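You operate a simulated robot arm through the tools that you are given. There is no shell and no other tool. Be economical: measure what you need, move in short steps, check, and stop when the job is done.

The job below is to be done with a simulated robot arm. You get a single attempt, and the scene is never put back.

JOB
Pour the leaf tea through the tea strainer into the white mug.
Fine: about 120 ml, no leaves in the mug; teapot back on its mat, strainer on the white saucer.

Only the result counts: the job must be done as asked and must still hold three seconds after the hand-in. Knocking over, shifting, dropping, spilling or breaking anything else fails it.

ROBOT AND FRAMES
A 7-joint arm with a two-finger parallel gripper, fixed in place. Base frame: the origin is at the foot of the arm, x ahead of it, y to its left, z up; the work surface is at about z = 0.9. Readings come in m, degrees, newtons and seconds.
With the tool pointing down near the work surface it reaches from about 0.2 to 0.74 m from the base axis. Its first joint turns from -166.0 to 166.0 degrees. Payload 1.57 kg.
The TCP is the grasp point between the finger pads, 0.03 m short of the fingertips. In the tool frame z runs along the fingers and y along their closing line. The gripper opens to 0.11 m. The fingers are 0.024 m wide and 0.012 m thick; the gripper's body (0.048 by 0.112 m) begins 0.078 m behind the TCP.
Orientation is that of the tool frame in the base frame, as a unit quaternion [x, y, z, w]. With the fingers straight down and closing along the base's y, the tool's x points along the base's -x, its y along +y and its z along -z.

CONTROLS
- The arm moves only by the tool servo_tool. Its argument "plan" is a list of rows, each a list of 7 numbers: the finger opening in m, from 0 to 0.11, then the shift along the tool's x, y, z in m, then the turn, a rotation vector about the tool's x, y, z in degrees. In form: [[claw, dx, dy, dz, wx, wy, wz], ...]. A call has 1 to 8 rows; each row is the pose to reach, as a shift and turn from the pose commanded when the call began, along the tool's axes at that moment. A row lasts 0.2 s, in which the tool goes at most 0.05 m and 8.6 degrees; a call with a longer step from one row to the next is refused whole, and so is a gripper value outside its range. Where a pose cannot be reached the arm comes as near as it can. A force on the tool above 40 N (or 10 N above the force at the start of the call, whichever is more), or a blocked arm, ends the call early, and 0.2 s more pass. Each finger travels about 0.045 m/s and halts on what it meets, pressing with about 36 N; the grip force reading is that of the motor and also rises with nothing between the fingers. The clock runs only during rows and for 0.2 s after the last one: add rows that repeat a pose to give the fingers time. It gives the time, the measured TCP pose, the force on the tool (base axes), the opening and the grip force at its end, in the units of the frame above (readings bear some noise).
- Cameras (640 x 400 px; columns grow to the right, rows downward): "scene" is fixed at [0.4019, 0.6491, 1.4735]; the picture's right is [-0.97, 0.25, 0.00], its down [0.20, 0.75, -0.63] and it looks along [-0.16, -0.61, -0.77] (base axes); focal length 278 px, centre (320, 200). "wrist" rides on the gripper at [-0.036, 0, -0.08] in the tool frame; the picture's right is [0.00, -1.00, 0.00], its down [0.97, 0.00, -0.24] and it looks along [0.24, 0.00, 0.97] (tool axes); focal length 218 px, centre (320, 200). There is no depth. A picture from a camera that has moved, and an enlarged one, comes with that camera's place and axes in the base frame and with its lens.
- camera(camera): a new picture of that camera. The clock stands still meanwhile.
- raise_lower(by): slides the trunk up (or, below 0, down) by that many m; the arm rides with it, the base frame stays. It gives what a move gives, with no picture.
- enlarge(camera, box): a new picture of the part [left, top, right, bottom] of that camera's present view, enlarged. The clock stands still meanwhile.
- finish_job(): hands the job in; it is judged then, once.

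Go step by step. Nothing tells you positions but the pictures and the camera data: compare them with the known pose of the tool, close in by small moves and look again before you grip or let go. The budget is 120 turns and 64 pictures, counting those below and the enlarged ones. Unless the task says otherwise, let go and move clear before handing in.

The tools are called after "Call:" as name(argument=value, ...) on one line, values as JSON. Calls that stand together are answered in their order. servo_tool: Moves the arm, as the interface text tells. Its arguments: {"type":"object","properties":{"plan":{"type":"array","items":{"type":"array","items":{"type":"number"}}}},"required":["plan"]} The other tools are called the same way: raise_lower (by) slides the trunk up or down; camera (camera) takes a picture; enlarge (camera, box) takes an enlarged picture of a part of a camera's view; finish_job () hands the job in.

At the start:

```text
clock: 0.0
position: [0.1955, 0.4033, 1.2462]
orientation: [0.0, 1.0, -0.001, -0.001]
force: [0.8, 0.1, 0.1]
gripper_width: 0.1099
finger_force: 0.0
trunk travel left (down, up): [-0.525, 0.065]
```

scene: 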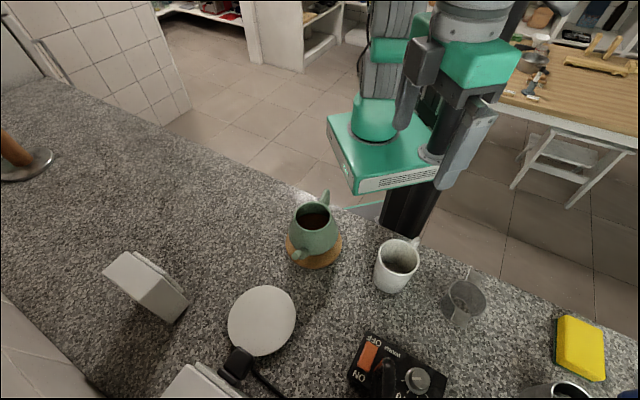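
wrist: 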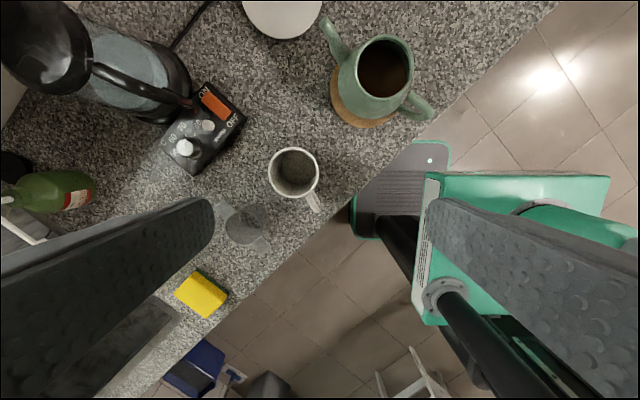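

I see a teapot on a cork mat, a mug, what may be the strainer beside it, and a white disc. I'll look closer first.

Call:
enlarge(camera="scene", box=[270, 180, 510, 330])

Call:
enlarge(camera="wrist", box=[160, 0, 480, 270])

Call:
enlarge(camera="scene", box=[80, 240, 400, 400])

```text
2.67 times, centred on (390, 255) of scene
camera zoom: at [0.4019, 0.6491, 1.4735], right [-0.97, 0.25, 0.0], down [0.2, 0.75, -0.63], along [-0.16, -0.61, -0.77], focal length 742 px, centre (133, 53)
```

zoom: 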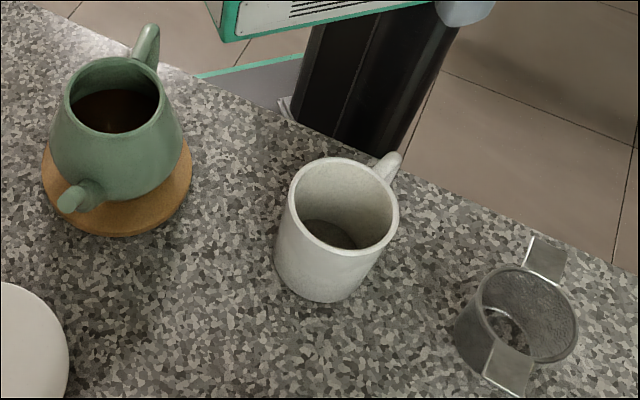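

```text
1.48 times, centred on (320, 135) of wrist
camera zoom: at [0.2316, 0.4024, 1.3251], right [0.0, -1.0, 0.0], down [-0.97, 0.0, 0.24], along [-0.24, 0.0, -0.97], focal length 323 px, centre (320, 296)
```

zoom: 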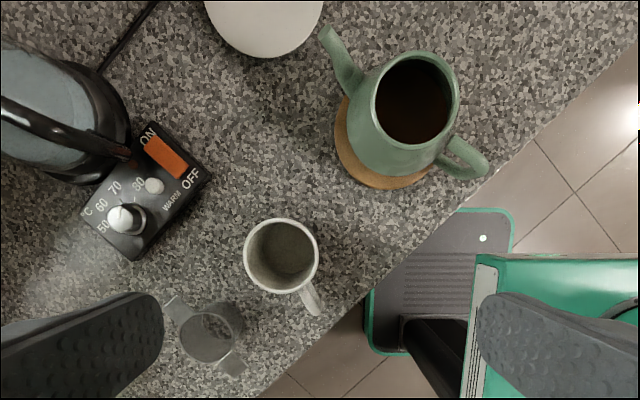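

```text
2.00 times, centred on (240, 320) of scene
camera zoom: at [0.4019, 0.6491, 1.4735], right [-0.97, 0.25, 0.0], down [0.2, 0.75, -0.63], along [-0.16, -0.61, -0.77], focal length 557 px, centre (480, -40)
```

zoom: 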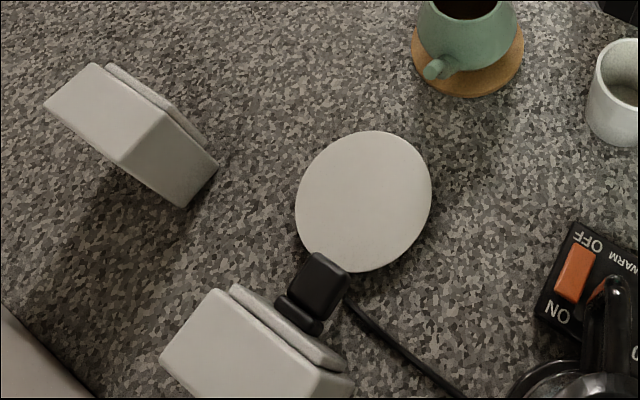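

The strainer sits at about (0.09, 0.535), rim z about 0.96. The mug is at (0.19, 0.443), rim z about 0.99, and the teapot at (0.33, 0.32) with its handle towards the base. The saucer is at (0.47, 0.467). I'll move above the strainer for a close look.

Call:
servo_tool(plan=[[0.11, 0.02, 0.025, 0.02, 0, 0, 0], [0.11, 0.04, 0.05, 0.04, 0, 0, 0], [0.11, 0.06, 0.075, 0.06, 0, 0, 0], [0.11, 0.075, 0.1, 0.08, 0, 0, 0], [0.11, 0.085, 0.12, 0.1, 0, 0, 0], [0.11, 0.085, 0.132, 0.12, 0, 0, 0], [0.11, 0.085, 0.132, 0.12, 0, 0, 0]])

Call:
camera(camera="wrist")

```text
clock: 1.6
position: [0.1119, 0.5363, 1.1242]
orientation: [0.0, 1.0, 0.0, -0.001]
force: [0.7, 0.1, 0.8]
gripper_width: 0.11
finger_force: 0.1
trunk travel left (down, up): [-0.525, 0.065]
```

```text
58 pictures are left
camera wrist: at [0.1464, 0.5344, 1.2028], right [0.0, -1.0, 0.0], down [-0.97, 0.0, 0.24], along [-0.24, 0.0, -0.97], focal length 218 px, centre (320, 200)
```

wrist: 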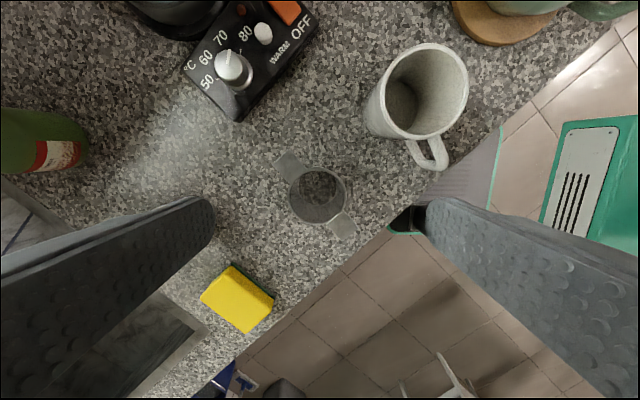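

Call:
enlarge(camera="wrist", box=[260, 130, 380, 260])

Call:
enlarge(camera="scene", box=[430, 255, 500, 335])

```text
3.08 times, centred on (320, 195) of wrist
camera zoom: at [0.1464, 0.5344, 1.2028], right [0.0, -1.0, 0.0], down [-0.97, 0.0, 0.24], along [-0.24, 0.0, -0.97], focal length 672 px, centre (320, 215)
```

zoom: 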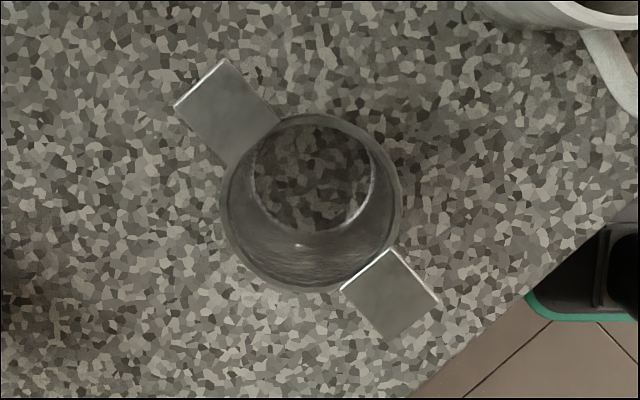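

```text
5.00 times, centred on (465, 295) of scene
camera zoom: at [0.4019, 0.6491, 1.4735], right [-0.97, 0.25, 0.0], down [0.2, 0.75, -0.63], along [-0.16, -0.61, -0.77], focal length 1392 px, centre (-405, -275)
```

zoom: 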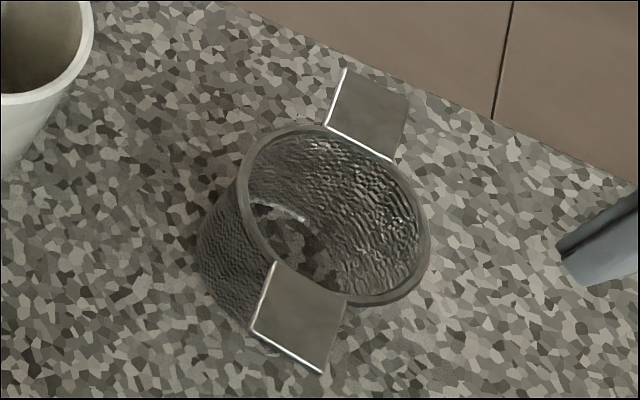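

The strainer is a tapered basket with rim radius about 0.034, rim z about 0.958 and two flat lugs on a 41° axis, reaching r of about 0.061. I'll grip the lug on the base side by its edges, so I turn and go above it.

Call:
servo_tool(plan=[[0.09, 0.012, -0.006, 0.02, 0, 0, -8], [0.07, 0.025, -0.013, 0.04, 0, 0, -16], [0.06, 0.037, -0.02, 0.055, 0, 0, -24], [0.05, 0.05, -0.026, 0.07, 0, 0, -32], [0.05, 0.0623, -0.0329, 0.085, 0, 0, -40], [0.05, 0.0623, -0.0329, 0.095, 0, 0, -41.3], [0.05, 0.0623, -0.0329, 0.1, 0, 0, -41.3], [0.05, 0.0623, -0.0329, 0.1, 0, 0, -41.3]])

Call:
camera(camera="wrist")

Call:
enlarge(camera="scene", box=[410, 210, 520, 340])

```text
clock: 3.4
position: [0.0487, 0.503, 1.0277]
orientation: [-0.353, 0.936, -0.004, 0.002]
force: [0.7, 0.9, 0.7]
gripper_width: 0.05
finger_force: 0.0
trunk travel left (down, up): [-0.525, 0.065]
```

```text
55 pictures are left
camera wrist: at [0.075, 0.5259, 1.1065], right [0.66, -0.75, 0.01], down [-0.73, -0.64, 0.24], along [-0.17, -0.16, -0.97], focal length 218 px, centre (320, 200)
```

wrist: 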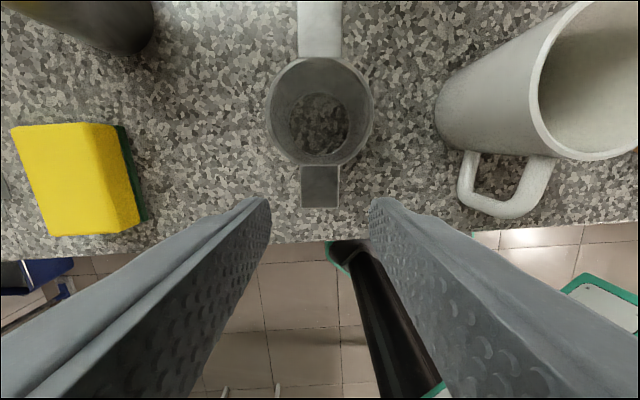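

```text
3.08 times, centred on (465, 275) of scene
camera zoom: at [0.4019, 0.6491, 1.4735], right [-0.97, 0.25, 0.0], down [0.2, 0.75, -0.63], along [-0.16, -0.61, -0.77], focal length 856 px, centre (-126, -31)
```

zoom: 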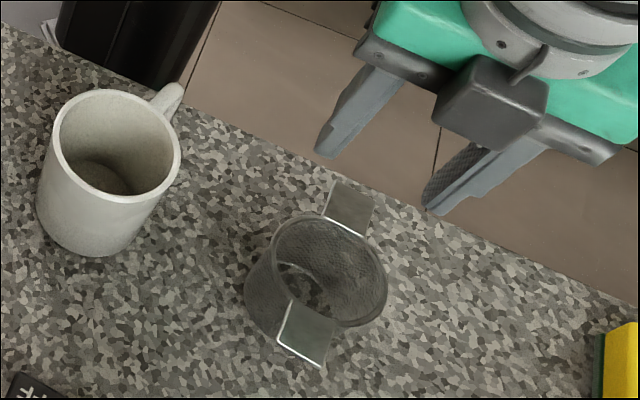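

The lug is centred between the fingers, so I descend until the tips are just below the lug and close.

Call:
servo_tool(plan=[[0.05, 0, 0, 0.02, 0, 0, 0], [0.05, 0, 0, 0.04, 0, 0, 0], [0.05, 0, 0, 0.047, 0, 0, 0], [0.05, 0, 0, 0.047, 0, 0, 0]])

Call:
enlarge(camera="scene", box=[410, 210, 520, 340])

Call:
enlarge(camera="wrist", box=[220, 60, 420, 260])

```text
clock: 4.4
position: [0.0497, 0.5013, 0.9793]
orientation: [-0.352, 0.936, 0.0, -0.001]
force: [-0.7, -0.3, 0.3]
gripper_width: 0.0502
finger_force: 0.2
out of reach, approached as far as the arm can: row 1
trunk travel left (down, up): [-0.525, 0.065]
```

```text
3.08 times, centred on (465, 275) of scene
camera zoom: at [0.4019, 0.6491, 1.4735], right [-0.97, 0.25, 0.0], down [0.2, 0.75, -0.63], along [-0.16, -0.61, -0.77], focal length 856 px, centre (-126, -31)
```

zoom: 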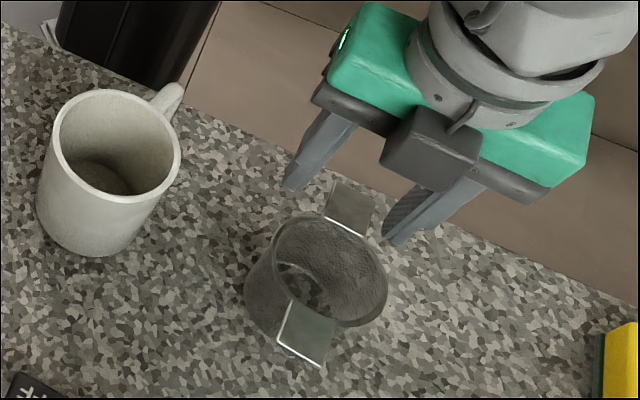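

```text
2.00 times, centred on (320, 160) of wrist
camera zoom: at [0.0763, 0.5236, 1.0579], right [0.66, -0.75, 0.0], down [-0.73, -0.64, 0.24], along [-0.18, -0.16, -0.97], focal length 436 px, centre (320, 280)
```

zoom: 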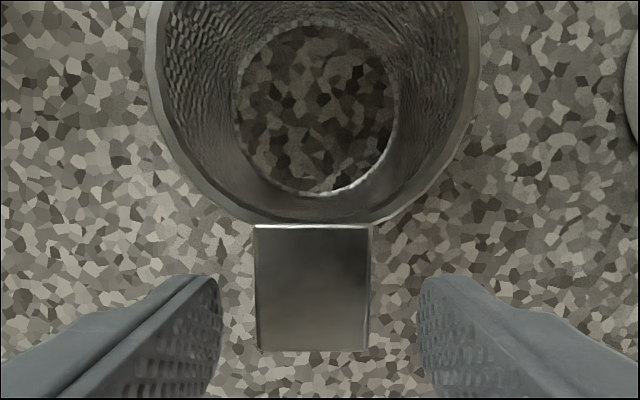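

Alignment is good, with the lug offset about 1.5 mm. I correct that and close.

Call:
servo_tool(plan=[[0.04, 0, 0.0015, 0, 0, 0, 0], [0.03, 0, 0.0015, 0, 0, 0, 0], [0.015, 0, 0.0015, 0, 0, 0, 0], [0.0, 0, 0.0015, 0, 0, 0, 0], [0.0, 0, 0.0015, 0, 0, 0, 0], [0.0, 0, 0.0015, 0, 0, 0, 0]])

Call:
enlarge(camera="wrist", box=[220, 60, 420, 260])

```text
clock: 5.8
position: [0.049, 0.5022, 0.9789]
orientation: [-0.354, 0.935, 0.001, -0.001]
force: [0.1, -0.8, 3.2]
gripper_width: 0.0246
finger_force: 36.3
trunk travel left (down, up): [-0.525, 0.065]
```

```text
2.00 times, centred on (320, 160) of wrist
camera zoom: at [0.0755, 0.5258, 1.0578], right [0.66, -0.75, 0.0], down [-0.73, -0.64, 0.24], along [-0.18, -0.16, -0.97], focal length 436 px, centre (320, 280)
```

zoom: 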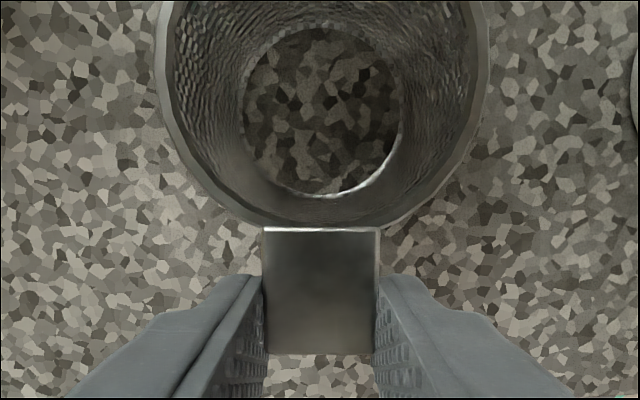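

Grip holds on the lug (0.0246 m). Lifting straight up.

Call:
servo_tool(plan=[[0, 0, 0, -0.01, 0, 0, 0], [0, 0, 0, -0.03, 0, 0, 0], [0, 0, 0, -0.055, 0, 0, 0], [0, 0, 0, -0.08, 0, 0, 0], [0, 0, 0, -0.105, 0, 0, 0], [0, 0, 0, -0.125, 0, 0, 0], [0, 0, 0, -0.135, 0, 0, 0], [0, 0, 0, -0.135, 0, 0, 0]])

Call:
camera(camera="wrist")

Call:
enlarge(camera="scene", box=[350, 150, 510, 310])

```text
clock: 7.6
position: [0.0475, 0.5041, 1.1145]
orientation: [-0.353, 0.936, 0.0, 0.0]
force: [0.3, -0.3, -0.5]
gripper_width: 0.0249
finger_force: 36.0
trunk travel left (down, up): [-0.525, 0.065]
```

```text
50 pictures are left
camera wrist: at [0.0742, 0.5268, 1.1938], right [0.66, -0.75, 0.0], down [-0.73, -0.64, 0.24], along [-0.18, -0.16, -0.97], focal length 218 px, centre (320, 200)
```

wrist: 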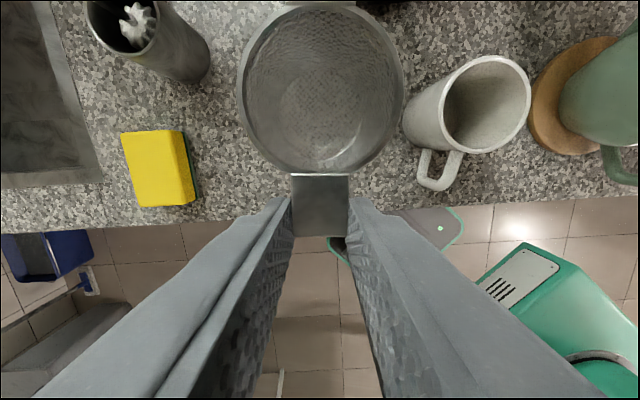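

```text
2.50 times, centred on (430, 230) of scene
camera zoom: at [0.4019, 0.6491, 1.4735], right [-0.97, 0.25, 0.0], down [0.2, 0.75, -0.63], along [-0.16, -0.61, -0.77], focal length 696 px, centre (45, 125)
```

zoom: 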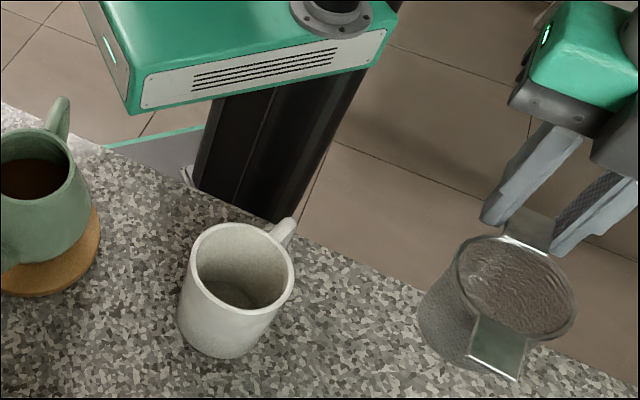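

Strainer is held level. Next I carry it over the mug, turning so the gripped lug avoids the mug handle (target azimuth 150°).

Call:
servo_tool(plan=[[0, -0.006, -0.011, 0, 0, 0, 8.3], [0, -0.012, -0.022, 0, 0, 0, 16.6], [0, -0.018, -0.033, 0, 0, 0, 25], [0, -0.024, -0.044, 0, 0, 0, 33.3], [0, -0.03, -0.055, 0, 0, 0, 41.6], [0, -0.037, -0.066, 0, 0, 0, 50], [0, -0.043, -0.077, 0, 0, 0, 58.4], [0, -0.0489, -0.0882, 0, 0, 0, 66.8]])

Call:
servo_tool(plan=[[0, 0, 0, 0, 0, 0, 4.5], [0, 0, 0, 0, 0, 0, 4.5]])

Call:
camera(camera="wrist")

Call:
enlarge(camera="scene", box=[330, 170, 470, 310])

```text
clock: 9.4
position: [0.1429, 0.4693, 1.1143]
orientation: [0.222, 0.975, 0.0, -0.001]
force: [0.1, 0.7, -1.5]
gripper_width: 0.0245
finger_force: 36.3
trunk travel left (down, up): [-0.525, 0.065]
```

```text
clock: 10.0
position: [0.1417, 0.4706, 1.1139]
orientation: [0.259, 0.966, 0.0, -0.001]
force: [-0.7, 0.0, 0.3]
gripper_width: 0.0246
finger_force: 35.9
trunk travel left (down, up): [-0.525, 0.065]
```

```text
48 pictures are left
camera wrist: at [0.173, 0.451, 1.1935], right [-0.5, -0.87, 0.0], down [-0.84, 0.49, 0.24], along [-0.21, 0.12, -0.97], focal length 218 px, centre (320, 200)
```

wrist: 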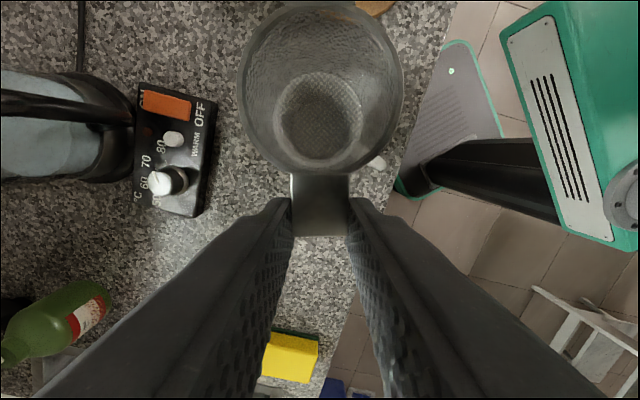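

```text
2.86 times, centred on (400, 240) of scene
camera zoom: at [0.4019, 0.6491, 1.4735], right [-0.97, 0.25, 0.0], down [0.2, 0.75, -0.63], along [-0.16, -0.61, -0.77], focal length 795 px, centre (91, 86)
```

zoom: 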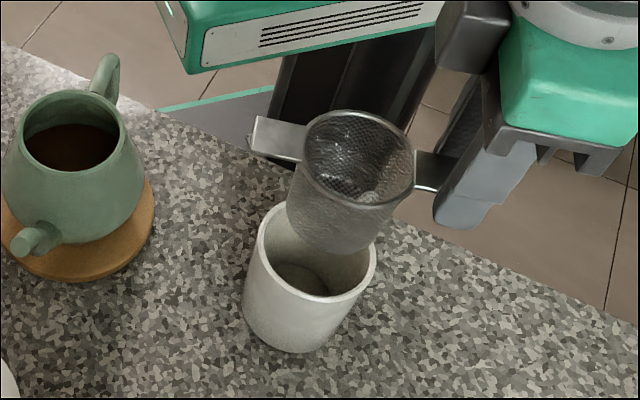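

The strainer lines up with the mug to within a few mm. I lower it close to the rim and check again.

Call:
servo_tool(plan=[[0, 0, 0, 0.015, 0, 0, 0], [0, 0, 0, 0.03, 0, 0, 0], [0, 0, 0, 0.035, 0, 0, 0], [0, 0, 0, 0.035, 0, 0, 0]])

Call:
enlarge(camera="scene", box=[350, 210, 450, 310])

Call:
enlarge(camera="wrist", box=[220, 0, 420, 200])

```text
clock: 11.0
position: [0.1437, 0.4685, 1.0792]
orientation: [0.259, 0.966, 0.0, -0.001]
force: [0.6, -0.6, 0.0]
gripper_width: 0.0247
finger_force: 35.4
trunk travel left (down, up): [-0.525, 0.065]
```

```text
4.00 times, centred on (400, 260) of scene
camera zoom: at [0.4019, 0.6491, 1.4735], right [-0.97, 0.25, 0.0], down [0.2, 0.75, -0.63], along [-0.16, -0.61, -0.77], focal length 1113 px, centre (0, -40)
```

zoom: 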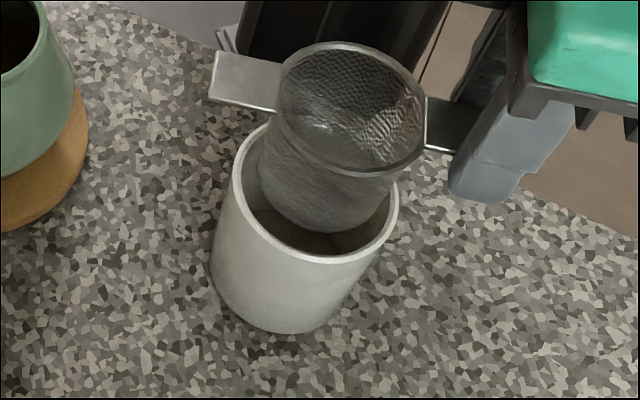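

```text
2.00 times, centred on (320, 100) of wrist
camera zoom: at [0.1735, 0.4508, 1.1583], right [-0.5, -0.87, 0.0], down [-0.84, 0.49, 0.24], along [-0.21, 0.12, -0.97], focal length 436 px, centre (320, 400)
```

zoom: 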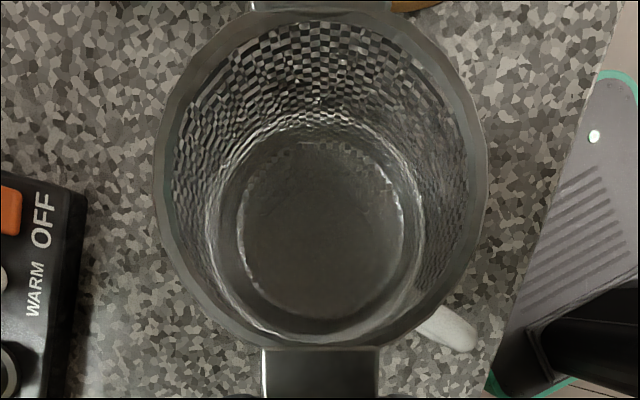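

Both views agree within about 2 mm. I lower with a small correction and watch the force.

Call:
servo_tool(plan=[[0, -0.001, 0.0005, 0.01, 0, 0, 0], [0, -0.0015, 0.001, 0.02, 0, 0, 0], [0, -0.0015, 0.001, 0.03, 0, 0, 0], [0, -0.0015, 0.001, 0.04, 0, 0, 0], [0, -0.0015, 0.001, 0.05, 0, 0, 0], [0, -0.0015, 0.001, 0.055, 0, 0, 0]])

Call:
enlarge(camera="scene", box=[350, 210, 450, 310])

```text
clock: 12.4
position: [0.1459, 0.4692, 1.0227]
orientation: [0.259, 0.966, 0.0, 0.0]
force: [0.4, -0.3, -0.9]
gripper_width: 0.0247
finger_force: 36.0
trunk travel left (down, up): [-0.525, 0.065]
```

```text
4.00 times, centred on (400, 260) of scene
camera zoom: at [0.4019, 0.6491, 1.4735], right [-0.97, 0.25, 0.0], down [0.2, 0.75, -0.63], along [-0.16, -0.61, -0.77], focal length 1113 px, centre (0, -40)
```

zoom: 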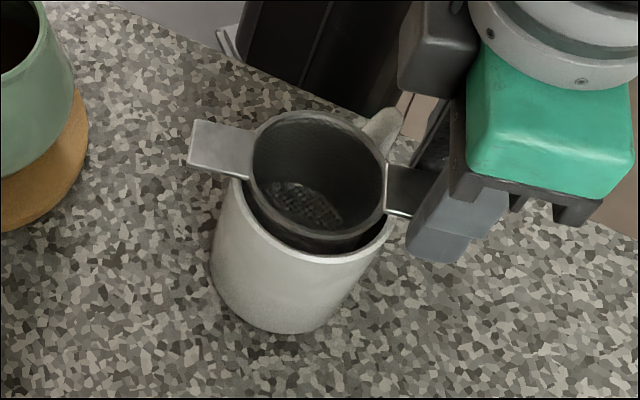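

It's inside the mug with no contact yet; continuing down in small steps.

Call:
servo_tool(plan=[[0, 0, 0, 0.003, 0, 0, 0], [0, 0, 0, 0.006, 0, 0, 0], [0, 0, 0, 0.009, 0, 0, 0]])

Call:
enlarge(camera="scene", box=[350, 210, 450, 310])

```text
clock: 13.2
position: [0.1445, 0.4694, 1.0158]
orientation: [0.258, 0.966, 0.0, -0.001]
force: [-0.9, 0.7, 0.7]
gripper_width: 0.025
finger_force: 36.0
trunk travel left (down, up): [-0.525, 0.065]
```

```text
4.00 times, centred on (400, 260) of scene
camera zoom: at [0.4019, 0.6491, 1.4735], right [-0.97, 0.25, 0.0], down [0.2, 0.75, -0.63], along [-0.16, -0.61, -0.77], focal length 1113 px, centre (0, -40)
```

zoom: 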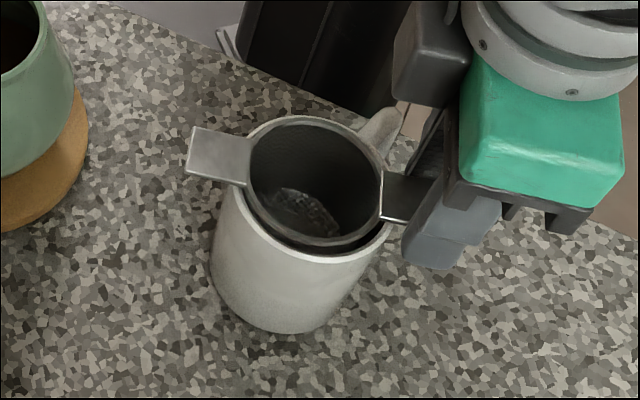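

Call:
servo_tool(plan=[[0, 0, 0, 0.002, 0, 0, 0], [0, 0, 0, 0.004, 0, 0, 0], [0, 0, 0, 0.004, 0, 0, 0]])

Call:
servo_tool(plan=[[0, 0, 0, 0.002, 0, 0, 0], [0, 0, 0, 0.002, 0, 0, 0]])

Call:
enlarge(camera="scene", box=[350, 210, 450, 310])

```text
clock: 14.0
position: [0.1454, 0.4693, 1.0117]
orientation: [0.259, 0.966, 0.0, -0.001]
force: [-0.5, 1.3, 2.8]
gripper_width: 0.0249
finger_force: 36.2
trunk travel left (down, up): [-0.525, 0.065]
```

```text
clock: 14.6
position: [0.1432, 0.4692, 1.0119]
orientation: [0.259, 0.966, 0.001, -0.001]
force: [4.9, -1.4, 16.1]
gripper_width: 0.0248
finger_force: 36.0
trunk travel left (down, up): [-0.525, 0.065]
```

```text
4.00 times, centred on (400, 260) of scene
camera zoom: at [0.4019, 0.6491, 1.4735], right [-0.97, 0.25, 0.0], down [0.2, 0.75, -0.63], along [-0.16, -0.61, -0.77], focal length 1113 px, centre (0, -40)
```

zoom: 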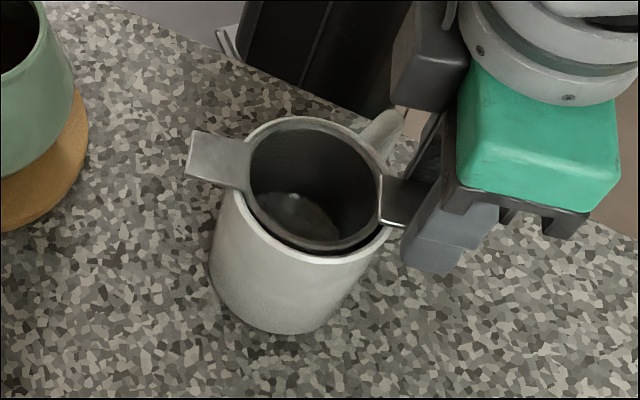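

Contact is felt at TCP z 1.012, so it is seated on the rim. I relieve the pressure and open.

Call:
servo_tool(plan=[[0, 0, 0, -0.0018, 0, 0, 0], [0, 0, 0, -0.0018, 0, 0, 0], [0.03, 0, 0, -0.0018, 0, 0, 0], [0.04, 0, 0, -0.0018, 0, 0, 0], [0.04, 0, 0, -0.0018, 0, 0, 0]])

Call:
enlarge(camera="scene", box=[350, 210, 450, 310])

Call:
enlarge(camera="wrist", box=[220, 0, 420, 200])

```text
clock: 15.8
position: [0.1433, 0.4699, 1.0115]
orientation: [0.258, 0.966, 0.0, -0.001]
force: [0.3, -0.9, 0.3]
gripper_width: 0.04
finger_force: 0.1
trunk travel left (down, up): [-0.525, 0.065]
```

```text
4.00 times, centred on (400, 260) of scene
camera zoom: at [0.4019, 0.6491, 1.4735], right [-0.97, 0.25, 0.0], down [0.2, 0.75, -0.63], along [-0.16, -0.61, -0.77], focal length 1113 px, centre (0, -40)
```

zoom: 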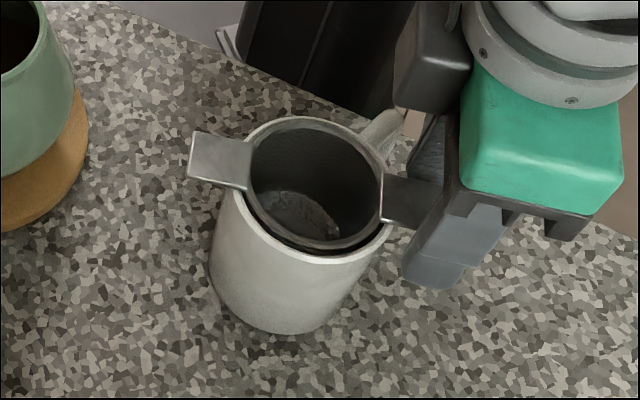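

```text
2.00 times, centred on (320, 100) of wrist
camera zoom: at [0.1743, 0.4516, 1.0903], right [-0.5, -0.87, 0.0], down [-0.84, 0.48, 0.24], along [-0.21, 0.12, -0.97], focal length 436 px, centre (320, 400)
```

zoom: 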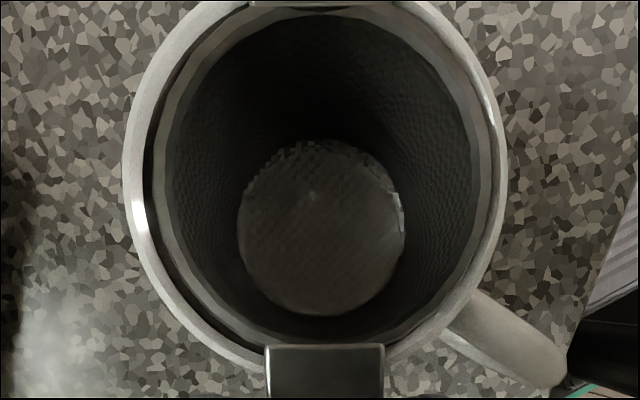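

The strainer is seated cleanly and released. Now I go up and across towards the teapot, turning to line up with the handle plane.

Call:
servo_tool(plan=[[0.04, 0, 0, -0.02, 0, 0, 0], [0.05, 0, 0, -0.06, 0, 0, 0], [0.06, 0, 0, -0.1, 0, 0, 0], [0.06, -0.02, -0.015, -0.13, 0, 0, -8.5], [0.06, -0.05, -0.035, -0.14, 0, 0, -17], [0.06, -0.08, -0.055, -0.14, 0, 0, -25.5], [0.06, -0.11, -0.075, -0.14, 0, 0, -34], [0.06, -0.14, -0.095, -0.14, 0, 0, -42.5]])

Call:
servo_tool(plan=[[0.06, 0, -0.012, 0, 0, 0, -8.5], [0.06, 0, -0.024, 0, 0, 0, -17], [0.06, 0, -0.036, 0, 0, 0, -25.5], [0.06, 0, -0.048, 0, 0, 0, -34], [0.06, 0, -0.06, 0, 0, 0, -42.5], [0.06, 0, -0.06, 0, 0, 0, -42.5]])

Call:
camera(camera="wrist")

Call:
camera(camera="scene")

```text
clock: 17.6
position: [0.2173, 0.3145, 1.1511]
orientation: [-0.109, 0.994, 0.0, -0.001]
force: [0.3, 0.5, 0.0]
gripper_width: 0.0598
finger_force: 0.1
trunk travel left (down, up): [-0.525, 0.065]
```

```text
clock: 19.0
position: [0.2312, 0.2556, 1.1507]
orientation: [-0.462, 0.887, 0.001, 0.0]
force: [-0.4, 0.0, 0.5]
gripper_width: 0.0601
finger_force: 0.0
trunk travel left (down, up): [-0.525, 0.065]
```

```text
39 pictures are left
camera wrist: at [0.2518, 0.2851, 1.23], right [0.82, -0.57, 0.0], down [-0.55, -0.8, 0.24], along [-0.14, -0.2, -0.97], focal length 218 px, centre (320, 200)
```

wrist: 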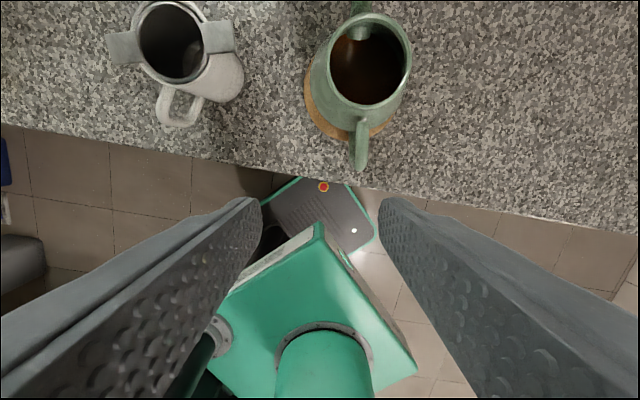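

```text
38 pictures are left
```

scene: 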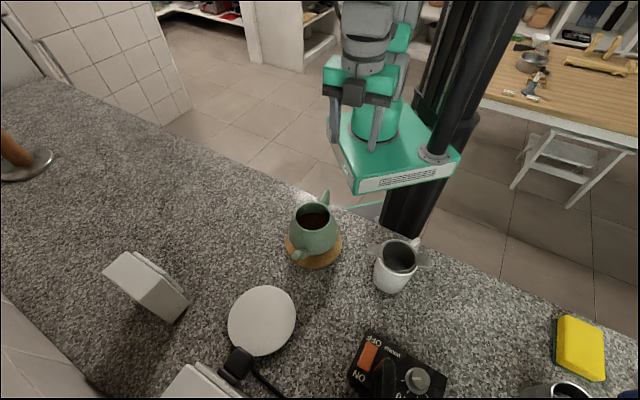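

Call:
enlarge(camera="wrist", box=[280, 0, 440, 190])

Call:
enlarge(camera="scene", box=[270, 175, 360, 285])

```text
2.11 times, centred on (360, 95) of wrist
camera zoom: at [0.2518, 0.2851, 1.23], right [0.82, -0.57, 0.0], down [-0.55, -0.8, 0.24], along [-0.14, -0.2, -0.97], focal length 460 px, centre (236, 421)
```

zoom: 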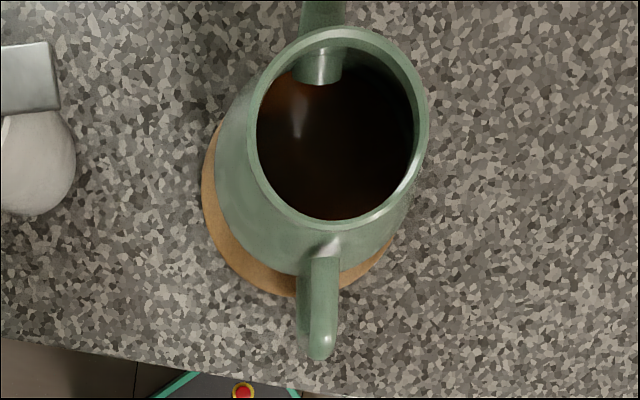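

```text
3.64 times, centred on (315, 230) of scene
camera zoom: at [0.4019, 0.6491, 1.4735], right [-0.97, 0.25, 0.0], down [0.2, 0.75, -0.63], along [-0.16, -0.61, -0.77], focal length 1012 px, centre (338, 91)
```

zoom: 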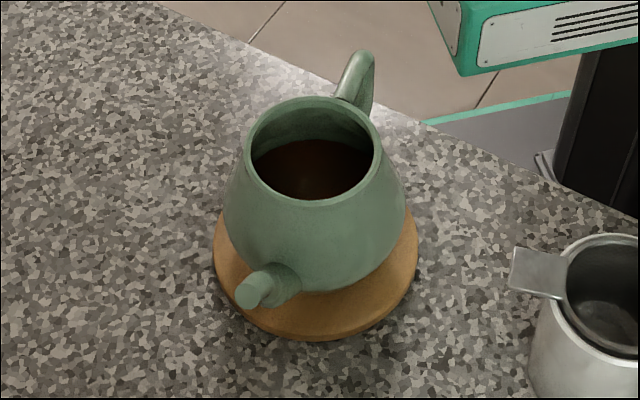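

Triangulated: pot axis (0.330, 0.3225), rim z 1.012, and spout tip (0.383, 0.396, 1.002). The handle's upright bar is near (0.278, 0.246), z 0.95–0.99, in the 55° plane. I go above the handle with a 15° outward lean.

Call:
servo_tool(plan=[[0.055, -0.005, -0.012, 0.02, 0, -4, 0], [0.05, -0.01, -0.024, 0.045, 0, -8, 0], [0.05, -0.015, -0.036, 0.07, 0, -12, 0], [0.05, -0.0195, -0.044, 0.09, 0, -15, 0], [0.05, -0.0195, -0.044, 0.09, 0, -15, 0]])

Call:
camera(camera="wrist")

Call:
enlarge(camera="scene", box=[260, 120, 400, 290])

```text
clock: 20.2
position: [0.2776, 0.2495, 1.063]
orientation: [-0.458, 0.879, 0.061, 0.115]
force: [0.5, -0.2, 0.3]
gripper_width: 0.0501
finger_force: 0.0
trunk travel left (down, up): [-0.525, 0.065]
```

```text
35 pictures are left
camera wrist: at [0.2862, 0.26, 1.1482], right [0.82, -0.57, 0.0], down [-0.57, -0.82, -0.02], along [0.01, 0.02, -1.0], focal length 218 px, centre (320, 200)
```

wrist: 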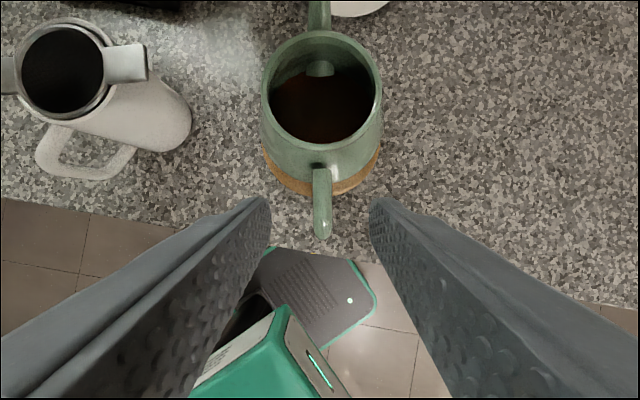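

```text
2.35 times, centred on (330, 205) of scene
camera zoom: at [0.4019, 0.6491, 1.4735], right [-0.97, 0.25, 0.0], down [0.2, 0.75, -0.63], along [-0.16, -0.61, -0.77], focal length 655 px, centre (296, 188)
```

zoom: 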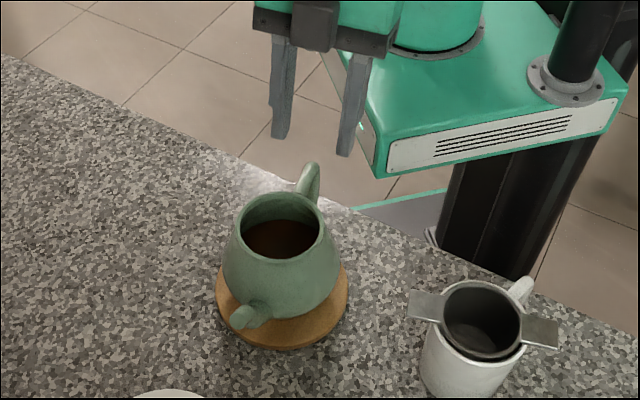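

The handle lies centred between the fingers. I descend vertically over it.

Call:
servo_tool(plan=[[0.05, 0.007, -0.0015, 0.02, 0, 0, 0], [0.05, 0.013, -0.0015, 0.042, 0, 0, 0], [0.05, 0.019, -0.0015, 0.064, 0, 0, 0], [0.05, 0.0248, -0.0015, 0.0845, 0, 0, 0], [0.05, 0.0248, -0.0015, 0.0845, 0, 0, 0]])

Call:
enlarge(camera="wrist", box=[220, 60, 420, 280])

Call:
enlarge(camera="scene", box=[280, 150, 370, 250])

```text
clock: 21.4
position: [0.2788, 0.2464, 0.9726]
orientation: [-0.458, 0.88, 0.061, 0.114]
force: [0.6, -0.2, 0.0]
gripper_width: 0.0502
finger_force: 0.2
trunk travel left (down, up): [-0.525, 0.065]
```

```text
1.82 times, centred on (320, 170) of wrist
camera zoom: at [0.2869, 0.2575, 1.0588], right [0.82, -0.57, 0.0], down [-0.57, -0.82, -0.02], along [0.01, 0.02, -1.0], focal length 397 px, centre (320, 254)
```

zoom: 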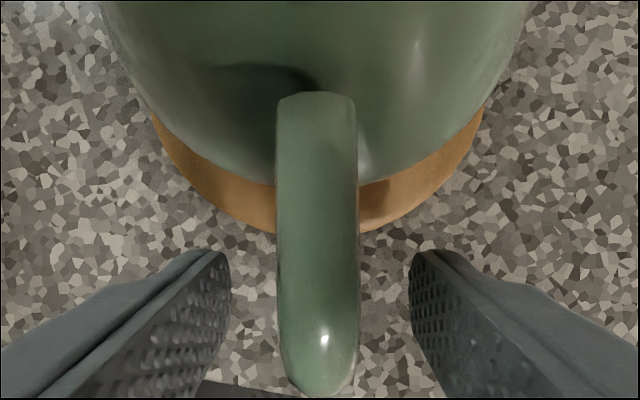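

```text
4.00 times, centred on (325, 200) of scene
camera zoom: at [0.4019, 0.6491, 1.4735], right [-0.97, 0.25, 0.0], down [0.2, 0.75, -0.63], along [-0.16, -0.61, -0.77], focal length 1113 px, centre (300, 200)
```

zoom: 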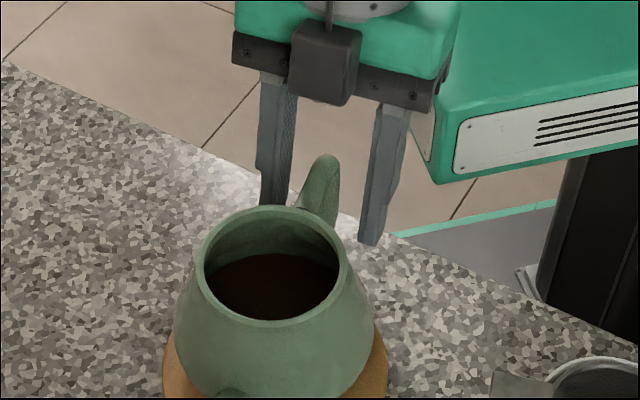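

Centred. Closing on the handle.

Call:
servo_tool(plan=[[0.03, 0, 0, 0, 0, 0, 0], [0.015, 0, 0, 0, 0, 0, 0], [0.0, 0, 0, 0, 0, 0, 0], [0.0, 0, 0, 0, 0, 0, 0], [0.0, 0, 0, 0, 0, 0, 0], [0.0, 0, 0, 0, 0, 0, 0]])

Call:
servo_tool(plan=[[0, 0, 0, 0, 0, 0, 0], [0, -0.0008, 0, -0.003, 0, 0, 0], [0, -0.0016, 0, -0.0058, 0, 0, 0], [0, -0.0016, 0, -0.0058, 0, 0, 0], [0, -0.0016, 0, -0.0058, 0, 0, 0]])

Call:
enlarge(camera="scene", box=[270, 150, 370, 280])

```text
clock: 22.8
position: [0.278, 0.2464, 0.9741]
orientation: [-0.459, 0.879, 0.061, 0.115]
force: [-0.1, -0.4, -0.1]
gripper_width: 0.0139
finger_force: 30.6
trunk travel left (down, up): [-0.525, 0.065]
```

```text
clock: 24.0
position: [0.2781, 0.246, 0.9786]
orientation: [-0.457, 0.88, 0.061, 0.114]
force: [-1.0, -0.6, -5.6]
gripper_width: 0.0139
finger_force: 30.3
trunk travel left (down, up): [-0.525, 0.065]
```

```text
3.08 times, centred on (320, 215) of scene
camera zoom: at [0.4019, 0.6491, 1.4735], right [-0.97, 0.25, 0.0], down [0.2, 0.75, -0.63], along [-0.16, -0.61, -0.77], focal length 856 px, centre (320, 154)
```

zoom: 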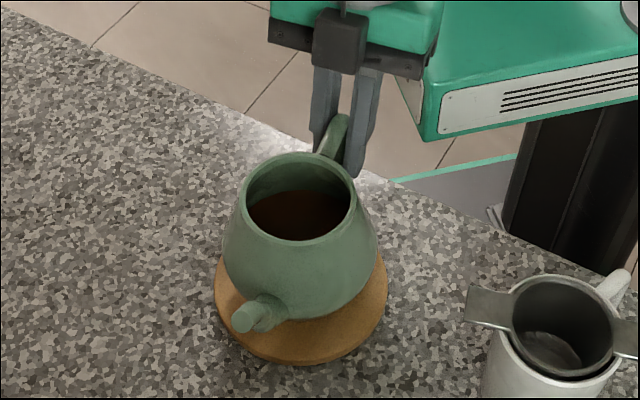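

It carries about 5.6 N, likely the full pot. I lift a little further and check it stays level.

Call:
servo_tool(plan=[[0, -0.002, 0, -0.008, 0, 0, 0], [0, -0.005, 0, -0.019, 0, 0, 0], [0, -0.0078, 0, -0.029, 0, 0, 0], [0, -0.0078, 0, -0.029, 0, 0, 0]])

Call:
enlarge(camera="scene", box=[270, 150, 370, 280])

```text
clock: 25.0
position: [0.2767, 0.2486, 1.0096]
orientation: [-0.458, 0.879, 0.061, 0.115]
force: [0.8, 0.2, -5.3]
gripper_width: 0.0138
finger_force: 30.2
trunk travel left (down, up): [-0.525, 0.065]
```

```text
3.08 times, centred on (320, 215) of scene
camera zoom: at [0.4019, 0.6491, 1.4735], right [-0.97, 0.25, 0.0], down [0.2, 0.75, -0.63], along [-0.16, -0.61, -0.77], focal length 856 px, centre (320, 154)
```

zoom: 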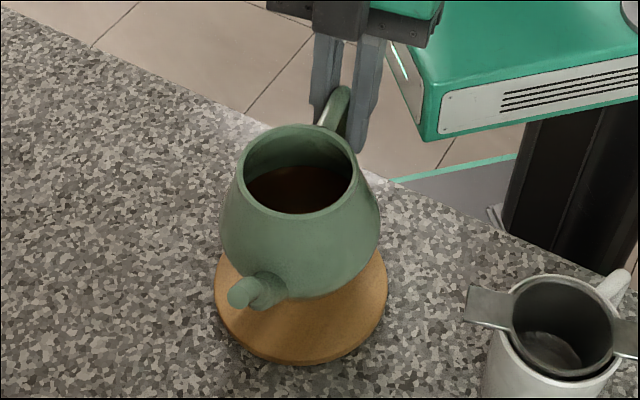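

The pot is held level; its full weight reads about 5.4 N. Next I raise it and carry it to a pre-pour pose with the spout heading at azimuth 80°, tip just short of the strainer centre.

Call:
servo_tool(plan=[[0, -0.005, 0, -0.02, 0, 0, 0], [0, -0.013, 0, -0.05, 0, 0, 0], [0, -0.022, 0, -0.083, 0, 0, 0], [0, -0.0285, 0, -0.1063, 0, 0, 0], [0, -0.013, 0.025, -0.1106, -1.5, 0, -5.6], [0, 0.0035, 0.05, -0.115, -3.1, 0, -11.6], [0, 0.02, 0.075, -0.1193, -4.8, 0, -17.9], [0, 0.0359, 0.0986, -0.1236, -6.47, 0, -24.15]])

Call:
servo_tool(plan=[[0, 0, 0, 0, 0, 0, 0], [0, 0, 0, 0, 0, 0, 0]])

Call:
camera(camera="scene")

Call:
servo_tool(plan=[[0, 0, 0, 0, 0, 0, 0], [0, 0, 0, 0, 0, 0, 0]])

```text
clock: 26.8
position: [0.1581, 0.2493, 1.1188]
orientation: [-0.638, 0.759, 0.084, 0.099]
force: [0.2, -0.7, -5.3]
gripper_width: 0.0135
finger_force: 30.3
trunk travel left (down, up): [-0.525, 0.065]
```

```text
clock: 27.4
position: [0.1585, 0.2489, 1.1182]
orientation: [-0.638, 0.759, 0.085, 0.1]
force: [0.3, -0.8, -5.0]
gripper_width: 0.0138
finger_force: 30.1
trunk travel left (down, up): [-0.525, 0.065]
```

```text
29 pictures are left
```

scene: 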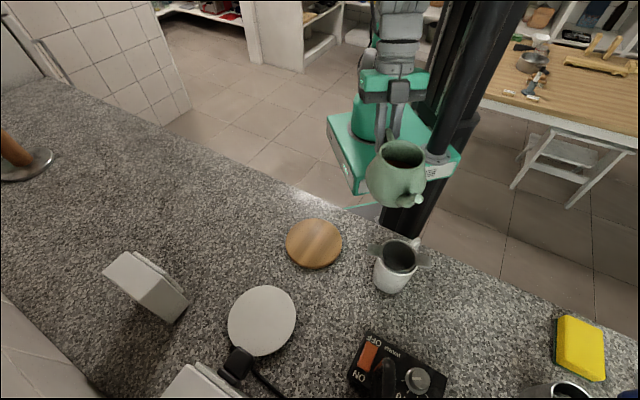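

```text
clock: 28.0
position: [0.1593, 0.2491, 1.1192]
orientation: [-0.638, 0.759, 0.085, 0.1]
force: [-0.3, -0.3, -5.8]
gripper_width: 0.0137
finger_force: 29.9
trunk travel left (down, up): [-0.525, 0.065]
```

The spout tip is about 1.3 cm short of the strainer centre, as intended, with weight about 5.4 N. I tilt to 12° and descend so the tip is near the strainer.

Call:
servo_tool(plan=[[0, 0.0005, 0, 0, 0, 4, 0], [0, 0.001, 0, 0, 0, 8, 0], [0, 0.005, 0, 0.014, 0, 10, 0], [0, 0.009, 0, 0.028, 0, 12, 0], [0, 0.0125, 0, 0.04, 0, 12, 0], [0, 0.0155, 0, 0.0506, 0, 12, 0], [0, 0.0155, 0, 0.0506, 0, 12, 0]])

Call:
enlarge(camera="scene", box=[340, 150, 460, 300])

Call:
servo_tool(plan=[[0, 0, 0, 0, 0, 0, 0]])

```text
clock: 29.6
position: [0.159, 0.2489, 1.0655]
orientation: [-0.642, 0.766, 0.017, 0.019]
force: [-0.4, -0.4, -5.2]
gripper_width: 0.014
finger_force: 30.1
trunk travel left (down, up): [-0.525, 0.065]
```

```text
2.67 times, centred on (400, 225) of scene
camera zoom: at [0.4019, 0.6491, 1.4735], right [-0.97, 0.25, 0.0], down [0.2, 0.75, -0.63], along [-0.16, -0.61, -0.77], focal length 742 px, centre (107, 133)
```

zoom: 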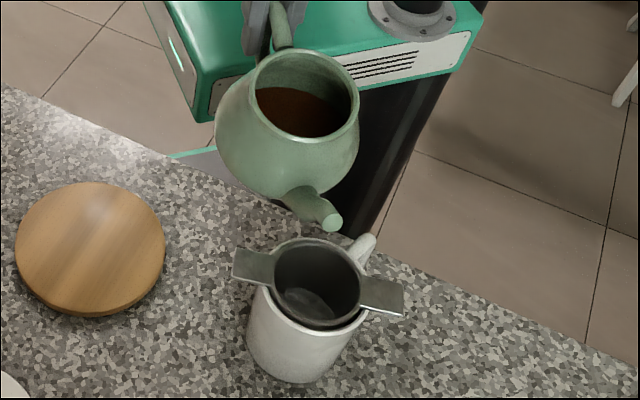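

```text
clock: 30.0
position: [0.1595, 0.2487, 1.0649]
orientation: [-0.642, 0.766, 0.017, 0.02]
force: [-0.4, 0.7, -5.2]
gripper_width: 0.0135
finger_force: 30.2
trunk travel left (down, up): [-0.525, 0.065]
```

No pour yet at 12°, and the tip is well placed. I tilt to 20°, where the tip comes down to about 1.03.

Call:
servo_tool(plan=[[0, -0.0007, 0, 0, 0, 2, 0], [0, -0.0015, 0, 0, 0, 4, 0], [0, -0.0023, 0, 0, 0, 6, 0], [0, -0.0031, 0, 0, 0, 8, 0], [0, -0.0031, 0, 0, 0, 8, 0]])

Call:
enlarge(camera="scene", box=[340, 150, 460, 300])

Call:
servo_tool(plan=[[0, 0, 0, 0, 0, 0, 0]])

Call:
servo_tool(plan=[[0, 0, 0, 0, 0, 0, 0]])

```text
clock: 31.2
position: [0.1587, 0.25, 1.0665]
orientation: [-0.642, 0.766, -0.027, -0.035]
force: [-0.3, -0.4, -5.1]
gripper_width: 0.0141
finger_force: 30.5
trunk travel left (down, up): [-0.525, 0.065]
```

```text
2.67 times, centred on (400, 225) of scene
camera zoom: at [0.4019, 0.6491, 1.4735], right [-0.97, 0.25, 0.0], down [0.2, 0.75, -0.63], along [-0.16, -0.61, -0.77], focal length 742 px, centre (107, 133)
```

zoom: 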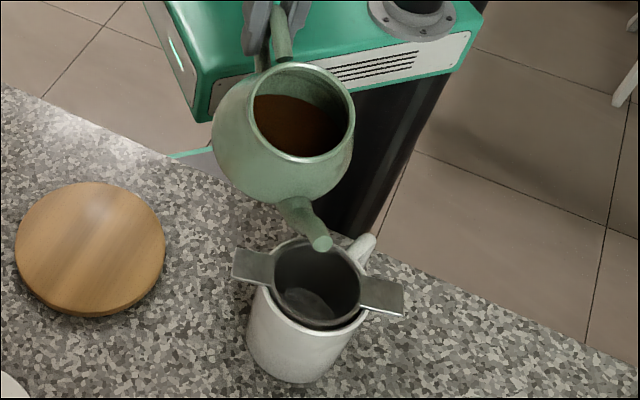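

```text
clock: 31.6
position: [0.1593, 0.2502, 1.0649]
orientation: [-0.643, 0.765, -0.027, -0.035]
force: [-0.4, 0.4, -4.4]
gripper_width: 0.0137
finger_force: 30.5
trunk travel left (down, up): [-0.525, 0.065]
```

```text
clock: 32.0
position: [0.1583, 0.25, 1.0664]
orientation: [-0.642, 0.765, -0.028, -0.035]
force: [-0.1, -0.2, -5.0]
gripper_width: 0.0137
finger_force: 30.8
trunk travel left (down, up): [-0.525, 0.065]
```

Still no stream at 20°. Tilting to 25° about the tip.

Call:
servo_tool(plan=[[0, -0.0012, 0, -0.008, 0, 2.5, 0], [0, -0.0024, 0, -0.0159, 0, 5, 0], [0, -0.0024, 0, -0.0159, 0, 5, 0]])

Call:
enlarge(camera="scene", box=[340, 150, 460, 300])

Call:
servo_tool(plan=[[0, 0, 0, 0, 0, 0, 0]])

Call:
servo_tool(plan=[[0, 0, 0, 0, 0, 0, 0]])

```text
clock: 32.8
position: [0.1598, 0.254, 1.0826]
orientation: [-0.64, 0.763, -0.056, -0.067]
force: [0.1, 0.6, -5.8]
gripper_width: 0.0138
finger_force: 30.8
trunk travel left (down, up): [-0.525, 0.065]
```

```text
2.67 times, centred on (400, 225) of scene
camera zoom: at [0.4019, 0.6491, 1.4735], right [-0.97, 0.25, 0.0], down [0.2, 0.75, -0.63], along [-0.16, -0.61, -0.77], focal length 742 px, centre (107, 133)
```

zoom: 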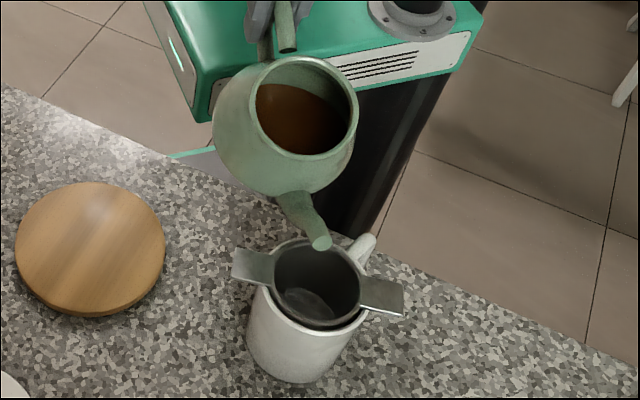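

```text
clock: 33.2
position: [0.1612, 0.2538, 1.0828]
orientation: [-0.64, 0.763, -0.055, -0.067]
force: [-1.4, -0.1, -5.5]
gripper_width: 0.0138
finger_force: 30.5
trunk travel left (down, up): [-0.525, 0.065]
```

```text
clock: 33.6
position: [0.1617, 0.2541, 1.0831]
orientation: [-0.641, 0.763, -0.055, -0.067]
force: [-0.7, -0.4, -5.4]
gripper_width: 0.0137
finger_force: 30.0
trunk travel left (down, up): [-0.525, 0.065]
```

Call:
servo_tool(plan=[[0, -0.0012, 0, -0.008, 0, 2.5, 0], [0, -0.0025, 0, -0.0159, 0, 5, 0], [0, -0.0025, 0, -0.0159, 0, 5, 0]])

Call:
enlarge(camera="scene", box=[340, 150, 460, 300])

Call:
servo_tool(plan=[[0, 0, 0, 0, 0, 0, 0]])

Call:
servo_tool(plan=[[0, 0, 0, 0, 0, 0, 0]])

```text
clock: 34.4
position: [0.162, 0.26, 1.0991]
orientation: [-0.638, 0.759, -0.084, -0.101]
force: [0.0, -1.5, -5.8]
gripper_width: 0.0137
finger_force: 30.4
trunk travel left (down, up): [-0.525, 0.065]
```

```text
2.67 times, centred on (400, 225) of scene
camera zoom: at [0.4019, 0.6491, 1.4735], right [-0.97, 0.25, 0.0], down [0.2, 0.75, -0.63], along [-0.16, -0.61, -0.77], focal length 742 px, centre (107, 133)
```

zoom: 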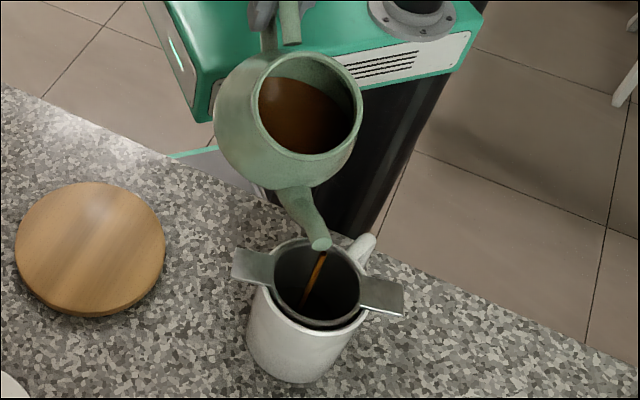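

```text
clock: 34.8
position: [0.1628, 0.2592, 1.0983]
orientation: [-0.637, 0.76, -0.083, -0.101]
force: [-0.4, -1.3, -5.1]
gripper_width: 0.014
finger_force: 30.3
trunk travel left (down, up): [-0.525, 0.065]
```

```text
clock: 35.2
position: [0.162, 0.2597, 1.0981]
orientation: [-0.637, 0.76, -0.083, -0.1]
force: [0.6, 0.2, -5.3]
gripper_width: 0.0139
finger_force: 29.9
trunk travel left (down, up): [-0.525, 0.065]
```

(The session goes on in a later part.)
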